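You operate a simulated robot arm through the tools that you are given. There is no shell and no other tool. Be economical: measure what you need, move in short steps, check, and stop when the job is done.

You are at the controls of a simulated robot arm. One attempt, no reset.

## Task
On the manifold shelf, make the gold guide and the white diffuser change places.
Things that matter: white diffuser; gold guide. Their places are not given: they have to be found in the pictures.

It is judged by the outcome, as a careful person would: the job done as asked, and still so three seconds after it is handed in. It fails if anything else is knocked over, pushed out of place, dropped, spilled or broken.

## Robot
A 7-joint arm with a two-finger parallel gripper, fixed in place. Base frame: the origin is at the foot of the arm, x ahead of it, y to its left, z up; the work surface is at about z = 86. Units: cm, degrees, N and s.
With the tool pointing down near the work surface it reaches from about 24 to 68 cm from the base axis. Its first joint turns from -66.0 to 66.0 degrees. Payload 2.4 kg.
The TCP is the grasp point between the finger pads, 3 cm short of the fingertips. In the tool frame z runs along the fingers and y along their closing line. Largest opening 9.4 cm; finger width 2.8, thickness 1; the body of the gripper, 5 by 9.6 cm, starts 5.5 cm behind the TCP.
Orientation is that of the tool frame in the base frame, as a unit quaternion [w, x, y, z]. With the fingers straight down and closing along the base's y, the tool's x points along the base's -x, its y along +y and its z along -z.

## Interface
- The arm moves only by the tool send_rows. Its argument "steps" is a list of rows, each a list of 7 numbers: the shift along the tool's x, y, z in units of 25 mm (1.0 is 25 mm), then the turn, a rotation vector about the tool's x, y, z in units of 4 degrees (1.0 is 4 degrees), then the opening, from 0 (shut) to 1 (fully open). In form: [[tx, ty, tz, rx, ry, rz, jaw], ...]. A call has 1 to 20 rows; each row shifts and turns the commanded pose from where the row before left it, along the tool's axes as they then stand. A call with a number of a shift or a turn outside -1 to 1 is refused whole. A row lasts 0.2 s, in which the tool goes at most 5 cm and 8.6 degrees; a call with a longer step from one row to the next is refused whole, and so is a gripper value outside its range. A pose out of reach is approached as far as the arm can. The call stops where the force on the tool passes 40 N (or 10 N more than at its start, if that is more) or the arm is blocked; 0.2 s more then pass. The fingers move at their own pace (about 15.3 cm/s each) and stop on an object; they squeeze with about 32 N. The grip force told is the motor's: it shows also when the fingers shut on nothing. Time passes only in rows, and 0.2 s behind the last, so rows that do not move let the fingers close. It gives the time, the measured TCP pose, the force on the tool (base axes), the opening and the grip force at its end, in the units of the frame above (readings bear some noise).
- Cameras (640 x 400 px; columns grow to the right, rows downward): "scene" is fixed at [3.69, 47.85, 143.76]; the picture's right is [-0.72, -0.70, 0.00], its down [-0.40, 0.41, -0.82] and it looks along [0.58, -0.59, -0.57] (base axes); focal length 369 px, centre (320, 200). "wrist" rides on the gripper at [-3.7, 0, -5.8] in the tool frame; the picture's right is [0.00, -1.00, 0.00], its down [0.97, 0.00, -0.24] and it looks along [0.24, 0.00, 0.97] (tool axes); focal length 218 px, centre (320, 200).
- snapshot(camera): a new picture of that camera. The clock stands still meanwhile.
- probe_pixels(camera, pixels): for up to 12 pixels [column, row] of the newest picture of that camera ("zoom" is the newest enlarged one), the place [x, y, z] in the base frame of the surface seen there, good to about 0.3 cm, but the place of the scene camera against the robot may be out by one fixed shift of up to 1.2 cm in any direction. The clock stands still meanwhile.
- close_up(camera, box): a new picture of the part [left, top, right, bottom] of that camera's present view, enlarged. The clock stands still meanwhile.
- close_job(): hands the job in; it is judged then, once.

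Keep the steps short. Do not move on a guess: measure, check each grasp and each placing, and mend mistakes. In all there are 80 turns and 46 pictures (those below and enlarged ones count). Leave the gripper open and the arm clear of the work at the hand-in unless told otherwise, and finish with a single line.

The tools are called after "Request:" by a JSON object that holds its "op" and its "data". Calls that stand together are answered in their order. send_rows: Moves the arm, as the interface text tells. Its arguments: {"type":"object","properties":{"steps":{"type":"array"}},"required":["steps"]} The other tools are called the same way: snapshot (camera) takes a picture; probe_pixels (camera, pixels) gives the place of the surface under pixels of a picture; close_up (camera, box) takes an enlarged picture of a part of a camera's view; close_job () hands the job in.

At the start:

```text
time_s: 0.0
eef_pos: [35.36, -10.11, 113.51]
tool_rot: [-0.001, 0.0, 1.0, 0.0]
force: [0.4, -0.3, -1.2]
gripper_width: 9.41
finger_force: 0.0
```

scene: 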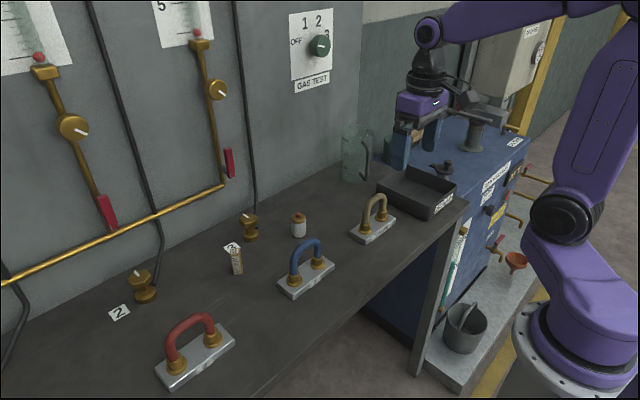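
wrist: 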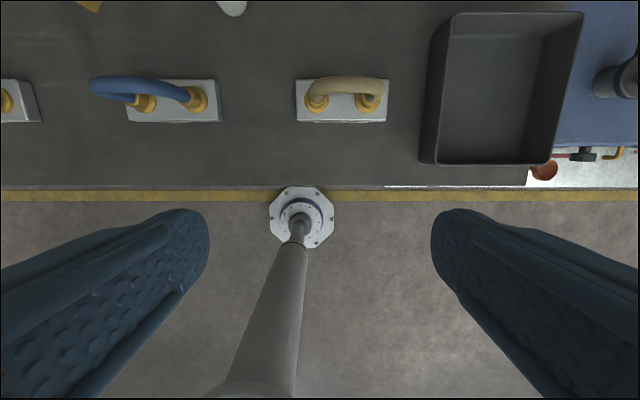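

I see a shelf with three handles, a tray, and small objects around (237,260), (250,228), (298,225) and (143,288). I'll enlarge that area to identify them.

Request:
{"op": "close_up", "data": {"camera": "scene", "box": [190, 180, 350, 280]}}

Request:
{"op": "close_up", "data": {"camera": "scene", "box": [80, 100, 400, 300]}}

```text
4.00 times, centred on (270, 230) of scene
```

zoom: 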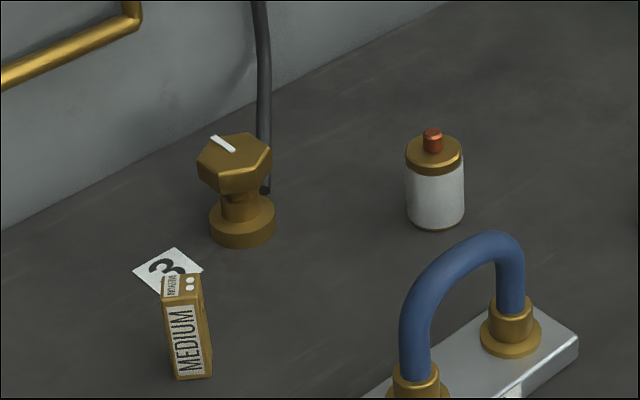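

```text
2.00 times, centred on (240, 200) of scene
```

zoom: 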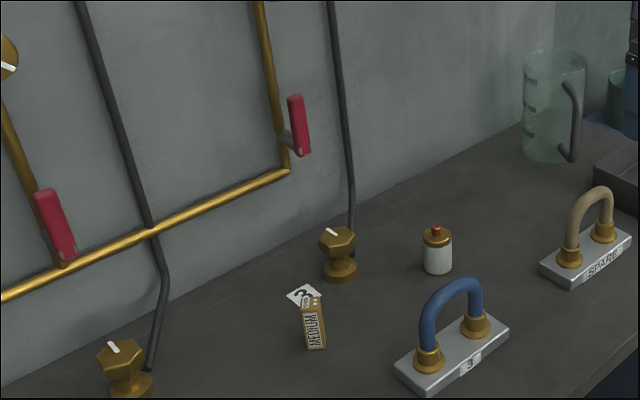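

The white cylinder with a brass cap is at about (298,226). The gold box marked MEDIUM is at about (237,261). I'll measure both, along with the valve and handle near them.

Request:
{"op": "close_up", "data": {"camera": "scene", "box": [190, 180, 350, 280]}}

Request:
{"op": "probe_pixels", "data": {"camera": "zoom", "pixels": [[435, 205], [433, 133], [433, 165], [180, 280], [190, 372], [188, 330], [206, 330], [235, 160], [243, 235], [300, 260], [505, 245], [120, 380]]}}

Request:
{"op": "close_up", "data": {"camera": "scene", "box": [217, 235, 257, 280]}}

```text
4.00 times, centred on (270, 230) of scene
```

zoom: 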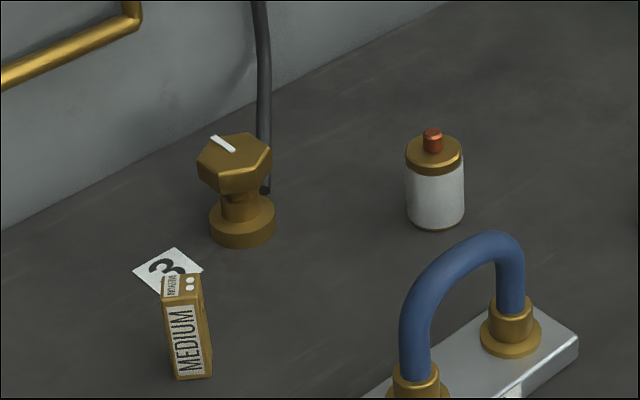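

```text
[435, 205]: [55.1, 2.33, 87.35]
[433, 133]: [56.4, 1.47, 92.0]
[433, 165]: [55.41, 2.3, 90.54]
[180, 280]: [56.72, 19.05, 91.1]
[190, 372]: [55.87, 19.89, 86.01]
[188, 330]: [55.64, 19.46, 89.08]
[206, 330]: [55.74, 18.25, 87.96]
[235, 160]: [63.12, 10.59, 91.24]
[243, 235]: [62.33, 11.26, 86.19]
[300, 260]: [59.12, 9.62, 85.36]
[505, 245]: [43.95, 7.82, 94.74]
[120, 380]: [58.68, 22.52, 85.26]
```

```text
8.89 times, centred on (237, 258) of scene
```

zoom: 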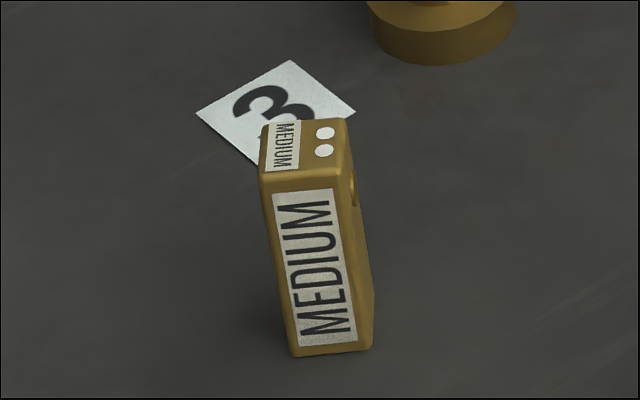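

The gold guide is the gold block marked MEDIUM with a bore in it, standing near (56,19). The white diffuser is the white cylinder near (55.5,2). I'll move the wrist camera over both to get more accurate measurements, staying high.

Request:
{"op": "send_rows", "data": {"steps": [[-0.586, 0.804, 0.2, 0, 0, 0, 1], [-0.586, 0.804, 0.2, 0, 0, 0, 1], [-0.586, 0.804, 0.2, 0, 0, 0, 1], [-0.586, 0.804, 0.2, 0, 0, 0, 1], [-0.586, 0.804, 0.2, 0, 0, 0, 1], [-0.586, 0.804, 0.2, 0, 0, 0, 1], [-0.586, 0.804, 0.2, 0, 0, 0, 1], [-0.586, 0.804, 0.2, 0, 0, 0, 1], [-0.586, 0.804, 0.2, 0, 0, 0, 1], [-0.586, 0.804, 0.2, 0, 0, 0, 1]]}}

Request:
{"op": "snapshot", "data": {"camera": "wrist"}}

```text
time_s: 2.2
eef_pos: [50.02, 9.98, 108.46]
tool_rot: [0.0, 0.001, 1.0, 0.0]
force: [0.4, -0.2, 1.4]
gripper_width: 9.41
finger_force: 0.1
```

```text
39 pictures are left
```

wrist: 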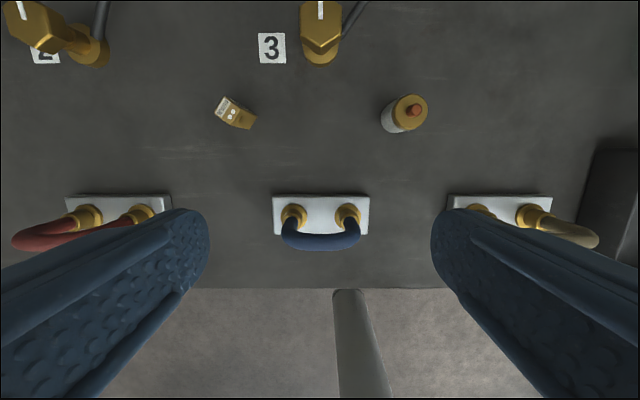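

Both objects are in view: the block at (235,112) and the cylinder at (405,113). I'll enlarge and probe them.

Request:
{"op": "close_up", "data": {"camera": "wrist", "box": [195, 87, 275, 137]}}

Request:
{"op": "probe_pixels", "data": {"camera": "wrist", "pixels": [[222, 102], [232, 115], [247, 124], [240, 105], [216, 112], [414, 109], [405, 100], [400, 113], [390, 120], [386, 132], [412, 120], [320, 160]]}}

Request:
{"op": "close_up", "data": {"camera": "wrist", "box": [365, 87, 445, 137]}}

```text
8.00 times, centred on (235, 112) of wrist
```

zoom: 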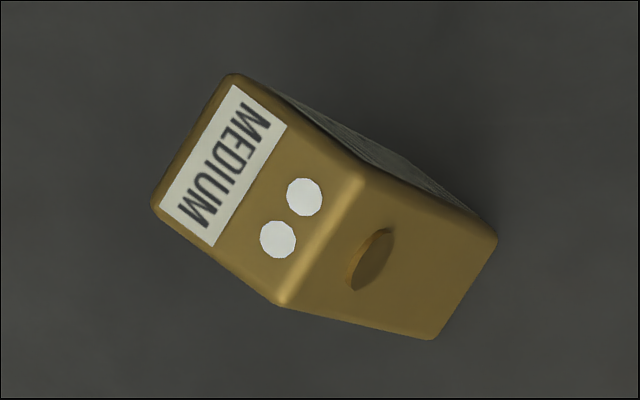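

```text
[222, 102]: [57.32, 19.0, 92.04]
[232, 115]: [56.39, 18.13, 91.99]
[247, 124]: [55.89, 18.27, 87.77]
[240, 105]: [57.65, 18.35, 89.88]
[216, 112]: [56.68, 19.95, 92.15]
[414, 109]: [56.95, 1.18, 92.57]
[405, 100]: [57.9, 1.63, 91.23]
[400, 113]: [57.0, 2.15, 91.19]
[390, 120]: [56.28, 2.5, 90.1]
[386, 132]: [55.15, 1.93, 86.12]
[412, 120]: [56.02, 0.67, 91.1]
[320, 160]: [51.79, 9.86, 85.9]
```

```text
8.00 times, centred on (405, 112) of wrist
```

zoom: 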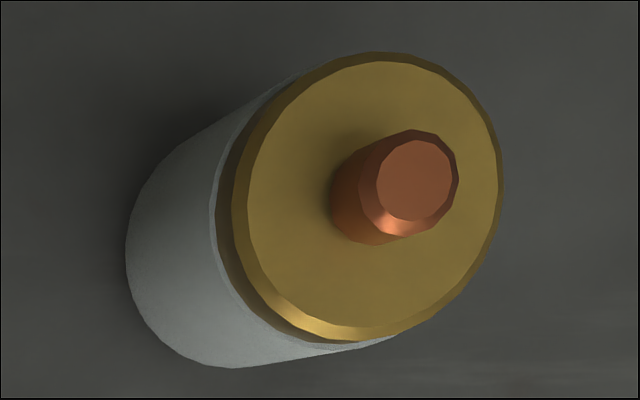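

The block's top is at z≈92 and its centre is near (56.9,18.8). Its faces are turned about 38° from the base axes. I'll go above it, turn the tool 38°, and look again.

Request:
{"op": "send_rows", "data": {"steps": [[-0.46, 0.588, 0.563, 0, 0, 0, 1], [-0.46, 0.588, 0.563, 0, 0, 0, 1], [-0.46, 0.588, 0.563, 0, 0, 0, 1], [-0.46, 0.588, 0.563, 0, 0, 0, 1], [-0.46, 0.588, 0.563, 0, 0, 0, 1], [-0.46, 0.588, 0.563, 0, 0, 0, 1], [0, 0, 0, 0, 0, 0.95, 1], [0, 0, 0, 0, 0, 0.95, 1], [0, 0, 0, 0, 0, 0.95, 1], [0, 0, 0, 0, 0, 0.95, 1], [0, 0, 0, 0, 0, 0.95, 1], [0, 0, 0, 0, 0, 0.95, 1], [0, 0, 0, 0, 0, 0.95, 1], [0, 0, 0, 0, 0, 0.95, 1], [0, 0, 0, 0, 0, 0.95, 1], [0, 0, 0, 0, 0, 0.95, 1], [0, 0, 0, 0, 0, 0, 1]]}}

Request:
{"op": "snapshot", "data": {"camera": "wrist"}}

Request:
{"op": "close_up", "data": {"camera": "wrist", "box": [240, 150, 400, 250]}}

```text
time_s: 5.8
eef_pos: [56.79, 18.88, 99.99]
tool_rot: [0.0, 0.326, 0.945, 0.0]
force: [-0.6, -0.4, 0.5]
gripper_width: 9.4
finger_force: 0.1
```

```text
36 pictures are left
```

wrist: 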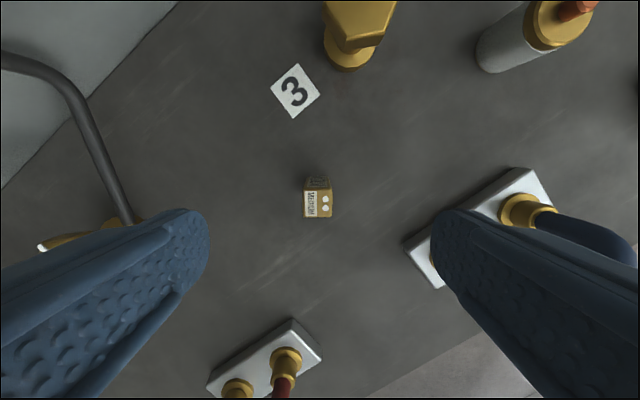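

```text
4.00 times, centred on (320, 200) of wrist
```

zoom: 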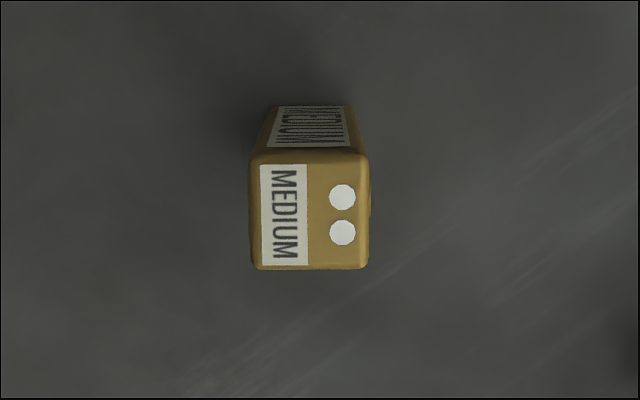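

The block is square to the fingers and sits 0.1–0.2 cm off the tool axis. I'll correct that and go down to z≈89.8 with the jaws open.

Request:
{"op": "send_rows", "data": {"steps": [[-0.048, 0.064, 0, 0, 0, 0, 1], [0, 0, 0.816, 0, 0, 0, 1], [0, 0, 0.816, 0, 0, 0, 1], [0, 0, 0.816, 0, 0, 0, 1], [0, 0, 0.816, 0, 0, 0, 1], [0, 0, 0.816, 0, 0, 0, 1], [0, 0, 0, 0, 0, 0, 1]]}}

Request:
{"op": "snapshot", "data": {"camera": "wrist"}}

```text
time_s: 7.4
eef_pos: [57.11, 18.98, 89.76]
tool_rot: [0.0, 0.325, 0.946, 0.0]
force: [0.3, 0.7, 0.1]
gripper_width: 9.41
finger_force: 0.1
```

```text
34 pictures are left
```

wrist: 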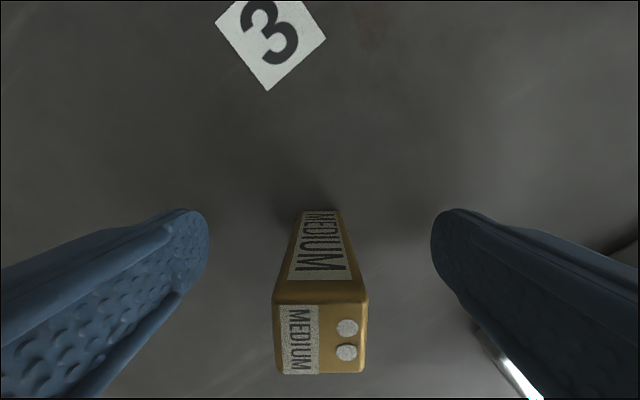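

The block is centred between the fingers. I'll close the jaws gradually.

Request:
{"op": "send_rows", "data": {"steps": [[0, 0, 0, 0, 0, 0, 0.5], [0, 0, 0, 0, 0, 0, 0.3], [0, 0, 0, 0, 0, 0, 0.23], [0, 0, 0, 0, 0, 0, 0.15], [0, 0, 0, 0, 0, 0, 0], [0, 0, 0, 0, 0, 0, 0]]}}

```text
time_s: 8.8
eef_pos: [57.05, 18.92, 89.89]
tool_rot: [0.001, 0.326, 0.945, 0.0]
force: [0.9, 0.1, -0.1]
gripper_width: 2.32
finger_force: 32.1
```

The block is held, with the opening stopped at 2.3 cm and 32 N. I'll lift it 4 cm to check the hold.

Request:
{"op": "send_rows", "data": {"steps": [[0, 0, -0.4, 0, 0, 0, 0], [0, 0, -0.4, 0, 0, 0, 0], [0, 0, -0.4, 0, 0, 0, 0], [0, 0, -0.4, 0, 0, 0, 0], [0, 0, 0, 0, 0, 0, 0]]}}

Request:
{"op": "snapshot", "data": {"camera": "scene"}}

```text
time_s: 10.0
eef_pos: [56.99, 18.77, 93.91]
tool_rot: [0.0, 0.326, 0.945, 0.0]
force: [0.5, 0.6, 0.0]
gripper_width: 2.34
finger_force: 32.0
```

```text
33 pictures are left
```

scene: 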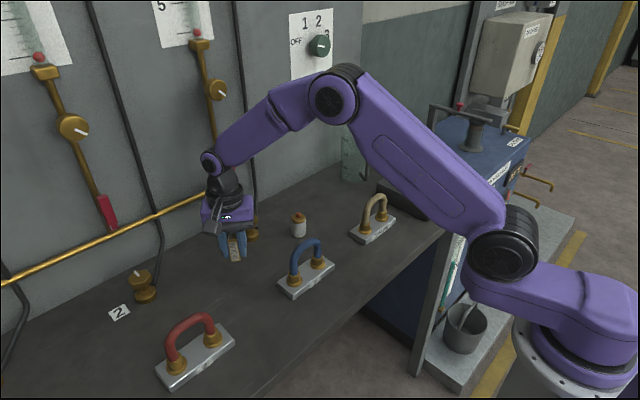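

The block is lifted and secure. I'll carry it to an empty spot near (55,10) and lower it to just above the grasp height.

Request:
{"op": "send_rows", "data": {"steps": [[-0.313, -0.66, 0, 0, 0, 0, 0], [-0.313, -0.66, 0, 0, 0, 0, 0], [-0.313, -0.66, 0, 0, 0, 0, 0], [-0.313, -0.66, 0, 0, 0, 0, 0], [-0.313, -0.66, 0, 0, 0, 0, 0], [0, 0, 0, 0, 0, 0, 0], [0, 0, 0.4, 0, 0, 0, 0], [0, 0, 0.4, 0, 0, 0, 0], [0, 0, 0.4, 0, 0, 0, 0], [0, 0, 0.2, 0, 0, 0, 0], [0, 0, 0.14, 0, 0, 0, 0], [0, 0, 0, 0, 0, 0, 0]]}}

Request:
{"op": "snapshot", "data": {"camera": "wrist"}}

```text
time_s: 12.6
eef_pos: [54.99, 10.09, 90.08]
tool_rot: [0.0, 0.325, 0.946, 0.0]
force: [0.0, -0.2, -1.0]
gripper_width: 2.36
finger_force: 32.1
```

```text
32 pictures are left
```

wrist: 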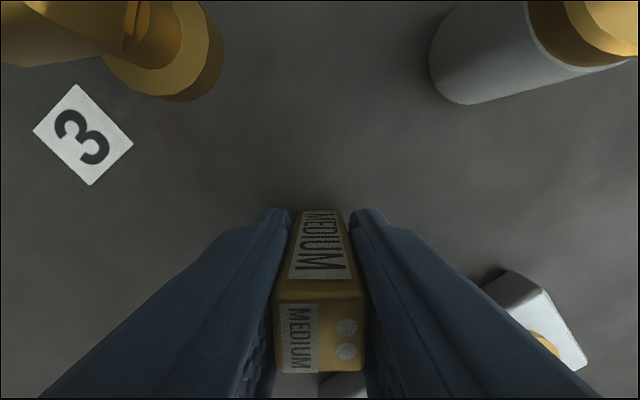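

It is about 0.2 cm above the shelf and everything around it is clear. I'll settle it, open partway, and rise.

Request:
{"op": "send_rows", "data": {"steps": [[0, 0, 0.04, 0, 0, 0, 0], [0, 0, 0.05, 0, 0, 0, 0], [0, 0, 0, 0, 0, 0, 0], [0, 0, 0, 0, 0, 0, 0.28], [0, 0, 0, 0, 0, 0, 0.35], [0, 0, 0, 0, 0, 0, 0.5], [0, 0, -0.4, 0, 0, 0, 0.5], [0, 0, -0.8, 0, 0, 0, 0.5], [0, 0, -0.8, 0, 0, 0, 0.5], [0, 0, -0.8, 0, 0, 0, 0.5], [0, 0, -0.8, 0, 0, 0, 0.5], [0, 0, -0.48, 0, 0, 0, 0.5], [0, 0, 0, 0, 0, 0, 0.5]]}}

Request:
{"op": "snapshot", "data": {"camera": "wrist"}}

Request:
{"op": "close_up", "data": {"camera": "wrist", "box": [240, 150, 400, 250]}}

```text
time_s: 15.4
eef_pos: [55.11, 10.11, 99.94]
tool_rot: [0.0, 0.325, 0.946, 0.0]
force: [-0.1, 0.2, 0.1]
gripper_width: 4.72
finger_force: 0.0
```

```text
31 pictures are left
```

wrist: 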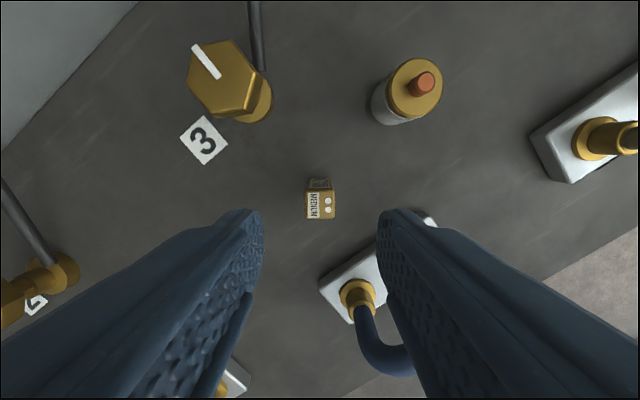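

```text
4.00 times, centred on (320, 200) of wrist
```

zoom: 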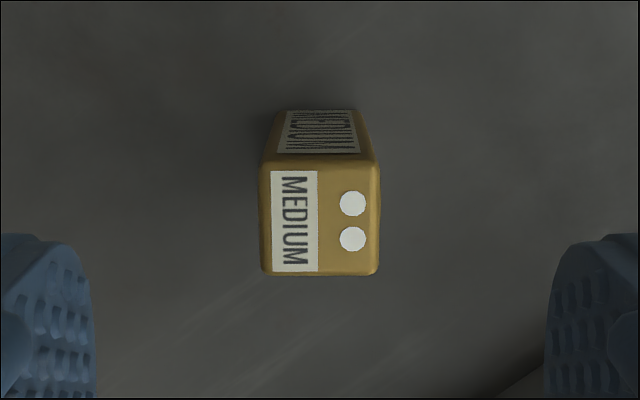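

The block stands upright at (55.05,10.1). Next I'll go over the white cylinder at about (57,1) at the same height and look.

Request:
{"op": "send_rows", "data": {"steps": [[-0.571, -0.478, 0, 0, 0, 0, 0.7], [-0.571, -0.478, 0, 0, 0, 0, 0.7], [-0.571, -0.478, 0, 0, 0, 0, 0.7], [-0.571, -0.478, 0, 0, 0, 0, 0.7], [-0.571, -0.478, 0, 0, 0, 0, 0.7], [0, 0, 0, 0, 0, 0, 0.7]]}}

Request:
{"op": "snapshot", "data": {"camera": "wrist"}}

Request:
{"op": "close_up", "data": {"camera": "wrist", "box": [240, 150, 400, 250]}}

```text
time_s: 16.8
eef_pos: [56.95, 1.0, 99.95]
tool_rot: [0.0, 0.325, 0.946, 0.0]
force: [0.8, 0.0, 0.2]
gripper_width: 6.6
finger_force: 0.1
```

```text
29 pictures are left
```

wrist: 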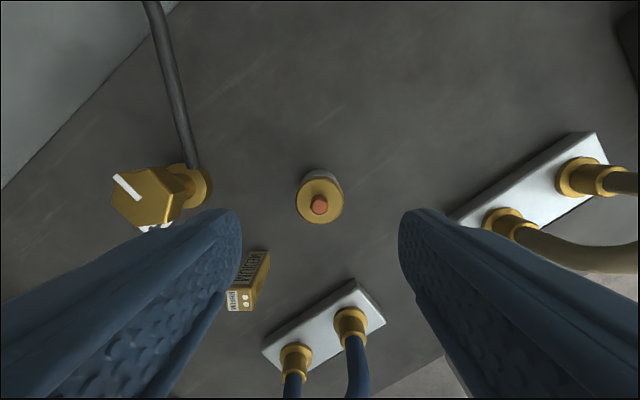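

```text
4.00 times, centred on (320, 200) of wrist
```

zoom: 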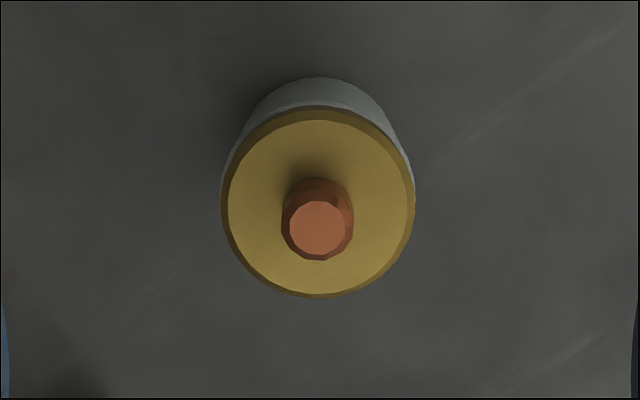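

The cylinder is centred under the tool. I'll go down to z≈89.85 and close gradually.

Request:
{"op": "send_rows", "data": {"steps": [[0, 0, 0.808, 0, 0, 0, 0.75], [0, 0, 0.808, 0, 0, 0, 0.75], [0, 0, 0.808, 0, 0, 0, 0.75], [0, 0, 0.808, 0, 0, 0, 0.75], [0, 0, 0.808, 0, 0, 0, 0.75], [0, 0, 0, 0, 0, 0, 0.75], [0, 0, 0, 0, 0, 0, 0.5], [0, 0, 0, 0, 0, 0, 0.4], [0, 0, 0, 0, 0, 0, 0.34], [0, 0, 0, 0, 0, 0, 0.2], [0, 0, 0, 0, 0, 0, 0], [0, 0, 0, 0, 0, 0, 0]]}}

Request:
{"op": "snapshot", "data": {"camera": "wrist"}}

```text
time_s: 19.4
eef_pos: [57.07, 1.07, 89.89]
tool_rot: [0.0, 0.325, 0.946, 0.0]
force: [-0.4, 0.3, -0.4]
gripper_width: 3.31
finger_force: 31.8
```

```text
27 pictures are left
```

wrist: 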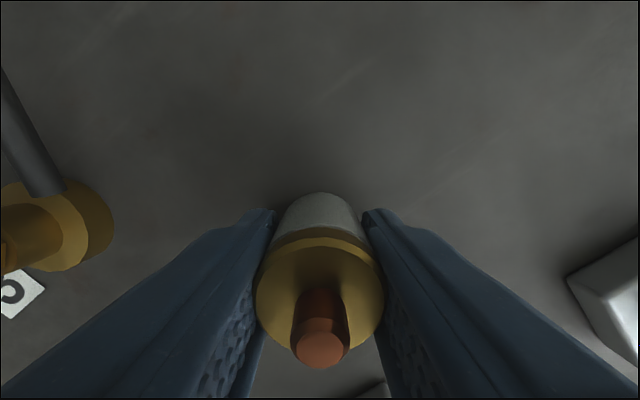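

The cylinder is held, with the opening at 3.3 cm. I'll lift it 8.5 cm so it clears the parked block, then carry it over the block's old place.

Request:
{"op": "send_rows", "data": {"steps": [[0, 0, -0.4, 0, 0, 0, 0], [0, 0, -0.6, 0, 0, 0, 0], [0, 0, -0.8, 0, 0, 0, 0], [0, 0, -0.8, 0, 0, 0, 0], [0, 0, -0.8, 0, 0, 0, 0], [0, 0, 0, 0, 0, 0, 0], [0.491, 0.632, 0, 0, 0, 0, 0], [0.491, 0.632, 0, 0, 0, 0, 0], [0.491, 0.632, 0, 0, 0, 0, 0], [0.491, 0.632, 0, 0, 0, 0, 0], [0.491, 0.632, 0, 0, 0, 0, 0], [0.491, 0.632, 0, 0, 0, 0, 0], [0.491, 0.632, 0, 0, 0, 0, 0], [0.491, 0.632, 0, 0, 0, 0, 0], [0.491, 0.632, 0, 0, 0, 0, 0], [0, 0, 0, 0, 0, 0, 0]]}}

Request:
{"op": "snapshot", "data": {"camera": "wrist"}}

```text
time_s: 22.8
eef_pos: [57.09, 18.87, 98.35]
tool_rot: [0.0, 0.326, 0.946, 0.0]
force: [-0.2, 0.2, -0.8]
gripper_width: 3.29
finger_force: 32.1
```

```text
26 pictures are left
```

wrist: 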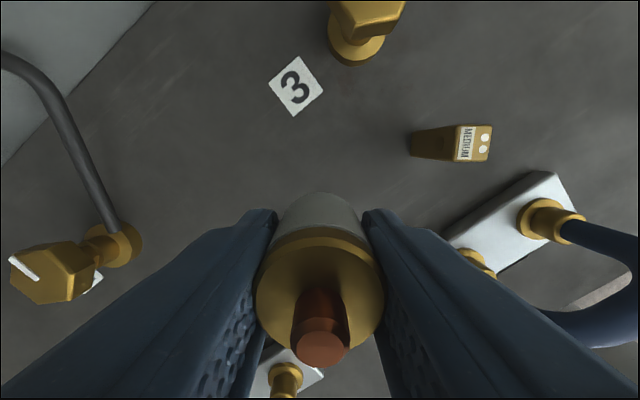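

It is over (57.0,18.9) and the hold hasn't changed. I'll lower it, slowing at the end, and release once it settles.

Request:
{"op": "send_rows", "data": {"steps": [[0, 0, 0.7, 0, 0, 0, 0], [0, 0, 0.7, 0, 0, 0, 0], [0, 0, 0.7, 0, 0, 0, 0], [0, 0, 0.6, 0, 0, 0, 0], [0, 0, 0.4, 0, 0, 0, 0], [0, 0, 0.2, 0, 0, 0, 0], [0, 0, 0.05, 0, 0, 0, 0], [0, 0, 0.04, 0, 0, 0, 0], [0, 0, 0, 0, 0, 0, 0], [0, 0, 0, 0, 0, 0, 0]]}}

```text
time_s: 25.0
eef_pos: [57.12, 18.98, 89.97]
tool_rot: [0.0, 0.326, 0.946, 0.0]
force: [-0.5, 0.4, 1.4]
gripper_width: 3.3
finger_force: 31.9
```

It is at grasp height with slight contact. I'll release gently and rise.

Request:
{"op": "send_rows", "data": {"steps": [[0, 0, 0.015, 0, 0, 0, 0], [0, 0, 0, 0, 0, 0, 0.37], [0, 0, 0, 0, 0, 0, 0.45], [0, 0, 0, 0, 0, 0, 0.6], [0, 0, -0.4, 0, 0, 0, 0.6], [0, 0, -0.8, 0, 0, 0, 0.6], [0, 0, -0.8, 0, 0, 0, 0.6], [0, 0, -0.8, 0, 0, 0, 0.6], [0, 0, -0.8, 0, 0, 0, 0.6], [0, 0, -0.44, 0, 0, 0, 0.6], [0, 0, 0, 0, 0, 0, 0.6]]}}

Request:
{"op": "snapshot", "data": {"camera": "wrist"}}

```text
time_s: 27.4
eef_pos: [57.11, 18.92, 100.07]
tool_rot: [0.0, 0.326, 0.946, 0.0]
force: [0.1, -0.4, -0.6]
gripper_width: 5.66
finger_force: 0.2
```

```text
25 pictures are left
```

wrist: 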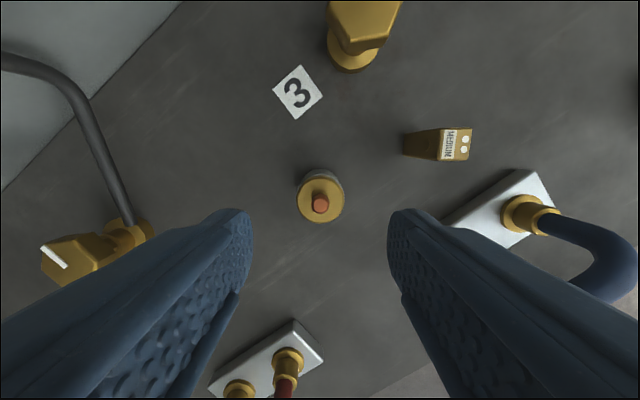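

The cylinder stands upright in the block's old place. I'll return to the parked block, go down, and grip it.

Request:
{"op": "send_rows", "data": {"steps": [[-0.313, -0.66, 0, 0, 0, 0, 0.55], [-0.313, -0.66, 0, 0, 0, 0, 0.55], [-0.313, -0.66, 0, 0, 0, 0, 0.55], [-0.313, -0.66, 0, 0, 0, 0, 0.55], [-0.313, -0.66, 0, 0, 0, 0, 0.55], [0, 0, 0, 0, 0, 0, 0.55], [0, 0, 0.808, 0, 0, 0, 0.55], [0, 0, 0.808, 0, 0, 0, 0.55], [0, 0, 0.808, 0, 0, 0, 0.55], [0, 0, 0.808, 0, 0, 0, 0.55], [0, 0, 0.808, 0, 0, 0, 0.55], [0, 0, 0, 0, 0, 0, 0.55], [0, 0, 0, 0, 0, 0, 0.3], [0, 0, 0, 0, 0, 0, 0.23], [0, 0, 0, 0, 0, 0, 0.15], [0, 0, 0, 0, 0, 0, 0], [0, 0, 0, 0, 0, 0, 0]]}}

Request:
{"op": "snapshot", "data": {"camera": "wrist"}}

```text
time_s: 31.0
eef_pos: [55.03, 10.09, 89.68]
tool_rot: [0.0, 0.326, 0.945, 0.0]
force: [0.4, 0.8, -0.2]
gripper_width: 2.3
finger_force: 31.9
```

```text
24 pictures are left
```

wrist: 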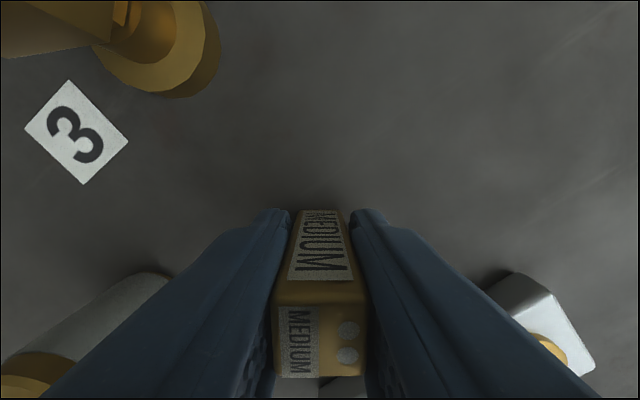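

The block is gripped again. I'll lift it 4 cm, move it to the cylinder's old place, and lower it.

Request:
{"op": "send_rows", "data": {"steps": [[0, 0, -0.4, 0, 0, 0, 0], [0, 0, -0.6, 0, 0, 0, 0], [0, 0, -0.6, 0, 0, 0, 0], [0, 0, 0, 0, 0, 0, 0], [-0.571, -0.478, 0, 0, 0, 0, 0], [-0.571, -0.478, 0, 0, 0, 0, 0], [-0.571, -0.478, 0, 0, 0, 0, 0], [-0.571, -0.478, 0, 0, 0, 0, 0], [-0.571, -0.478, 0, 0, 0, 0, 0], [0, 0, 0, 0, 0, 0, 0], [0, 0, 0.5, 0, 0, 0, 0], [0, 0, 0.5, 0, 0, 0, 0], [0, 0, 0.35, 0, 0, 0, 0], [0, 0, 0.15, 0, 0, 0, 0], [0, 0, 0.05, 0, 0, 0, 0], [0, 0, 0.04, 0, 0, 0, 0], [0, 0, 0, 0, 0, 0, 0]]}}

Request:
{"op": "snapshot", "data": {"camera": "wrist"}}

```text
time_s: 34.6
eef_pos: [57.03, 0.95, 89.81]
tool_rot: [0.0, 0.326, 0.945, 0.0]
force: [0.3, 1.2, -0.6]
gripper_width: 2.34
finger_force: 31.9
```

```text
23 pictures are left
```

wrist: 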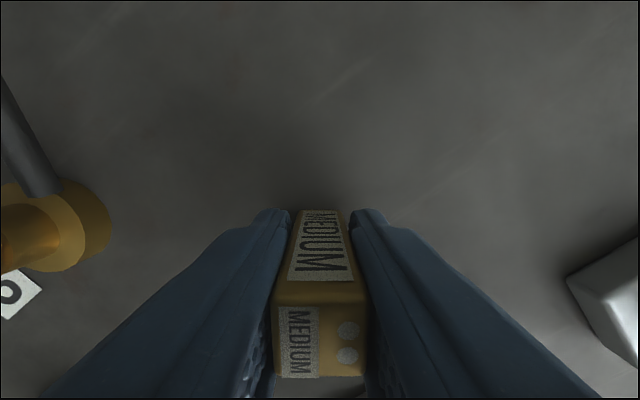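

The block is at (57.0,1.0) at grasp height. I'll release it, rise, and withdraw toward the base so the scene camera has a clear view.

Request:
{"op": "send_rows", "data": {"steps": [[0, 0, 0.015, 0, 0, 0, 0], [0, 0, 0, 0, 0, 0, 0.28], [0, 0, 0, 0, 0, 0, 0.35], [0, 0, 0, 0, 0, 0, 0.5], [0, 0, -0.4, 0, 0, 0, 0.5], [0, 0, -0.8, 0, 0, 0, 0.5], [0, 0, -0.8, 0, 0, 0, 0.5], [0, 0, -0.8, 0, 0, 0, 0.5], [0, 0, -0.8, 0, 0, 0, 0.5], [0, 0, -0.8, 0, 0, 0, 0.5], [0, 0, -0.8, 0, 0, 0, 1], [0, 0, -0.8, 0, 0, 0, 1], [0.63, -0.49, 0, 0, 0, 0, 1], [0.63, -0.49, 0, 0, 0, 0, 1], [0.63, -0.49, 0, 0, 0, 0, 1], [0.63, -0.49, 0, 0, 0, 0, 1], [0.63, -0.49, 0, 0, 0, 0, 1], [0.63, -0.49, 0, 0, 0, 0, 1], [0, 0, 0, 0, 0, 0, 1]]}}

Request:
{"op": "snapshot", "data": {"camera": "wrist"}}

Request:
{"op": "snapshot", "data": {"camera": "scene"}}

Request:
{"op": "close_up", "data": {"camera": "scene", "box": [190, 180, 350, 280]}}

Request:
{"op": "probe_pixels", "data": {"camera": "scene", "pixels": [[237, 255], [237, 265], [298, 220], [298, 230]]}}

```text
time_s: 38.6
eef_pos: [45.02, 1.12, 104.84]
tool_rot: [0.0, 0.325, 0.946, -0.001]
force: [0.0, 0.2, -0.3]
gripper_width: 9.4
finger_force: 0.0
```

```text
22 pictures are left
```

wrist: 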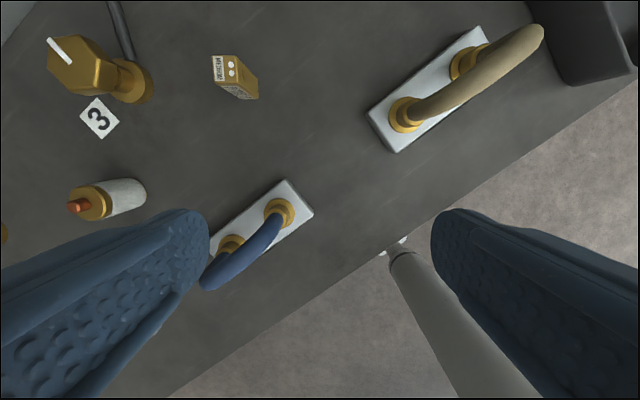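

```text
21 pictures are left
```

scene: 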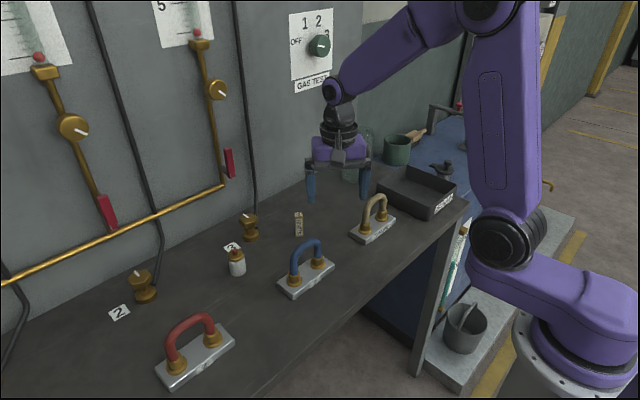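

```text
4.00 times, centred on (270, 230) of scene
```

zoom: 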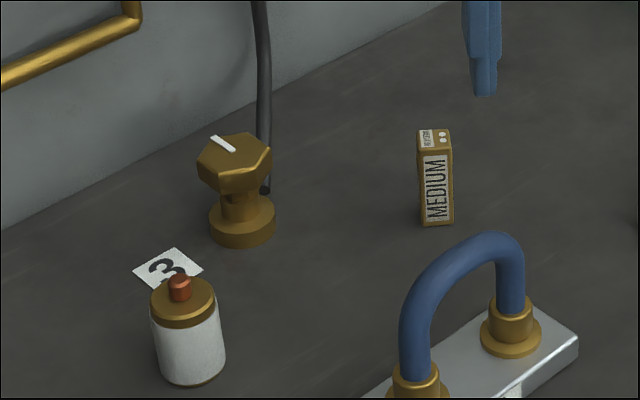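

```text
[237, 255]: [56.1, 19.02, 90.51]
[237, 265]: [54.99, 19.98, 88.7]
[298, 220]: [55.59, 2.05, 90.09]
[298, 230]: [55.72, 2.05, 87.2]
```

Both objects stand upright in each other's places, nothing else has moved, and the gripper is open and clear. I'll hand it in.

Request:
{"op": "close_job", "data": {}}

```text
The job is handed in.
```

The gold guide and the white diffuser have changed places on the manifold shelf, both are standing upright, and the job is handed in.
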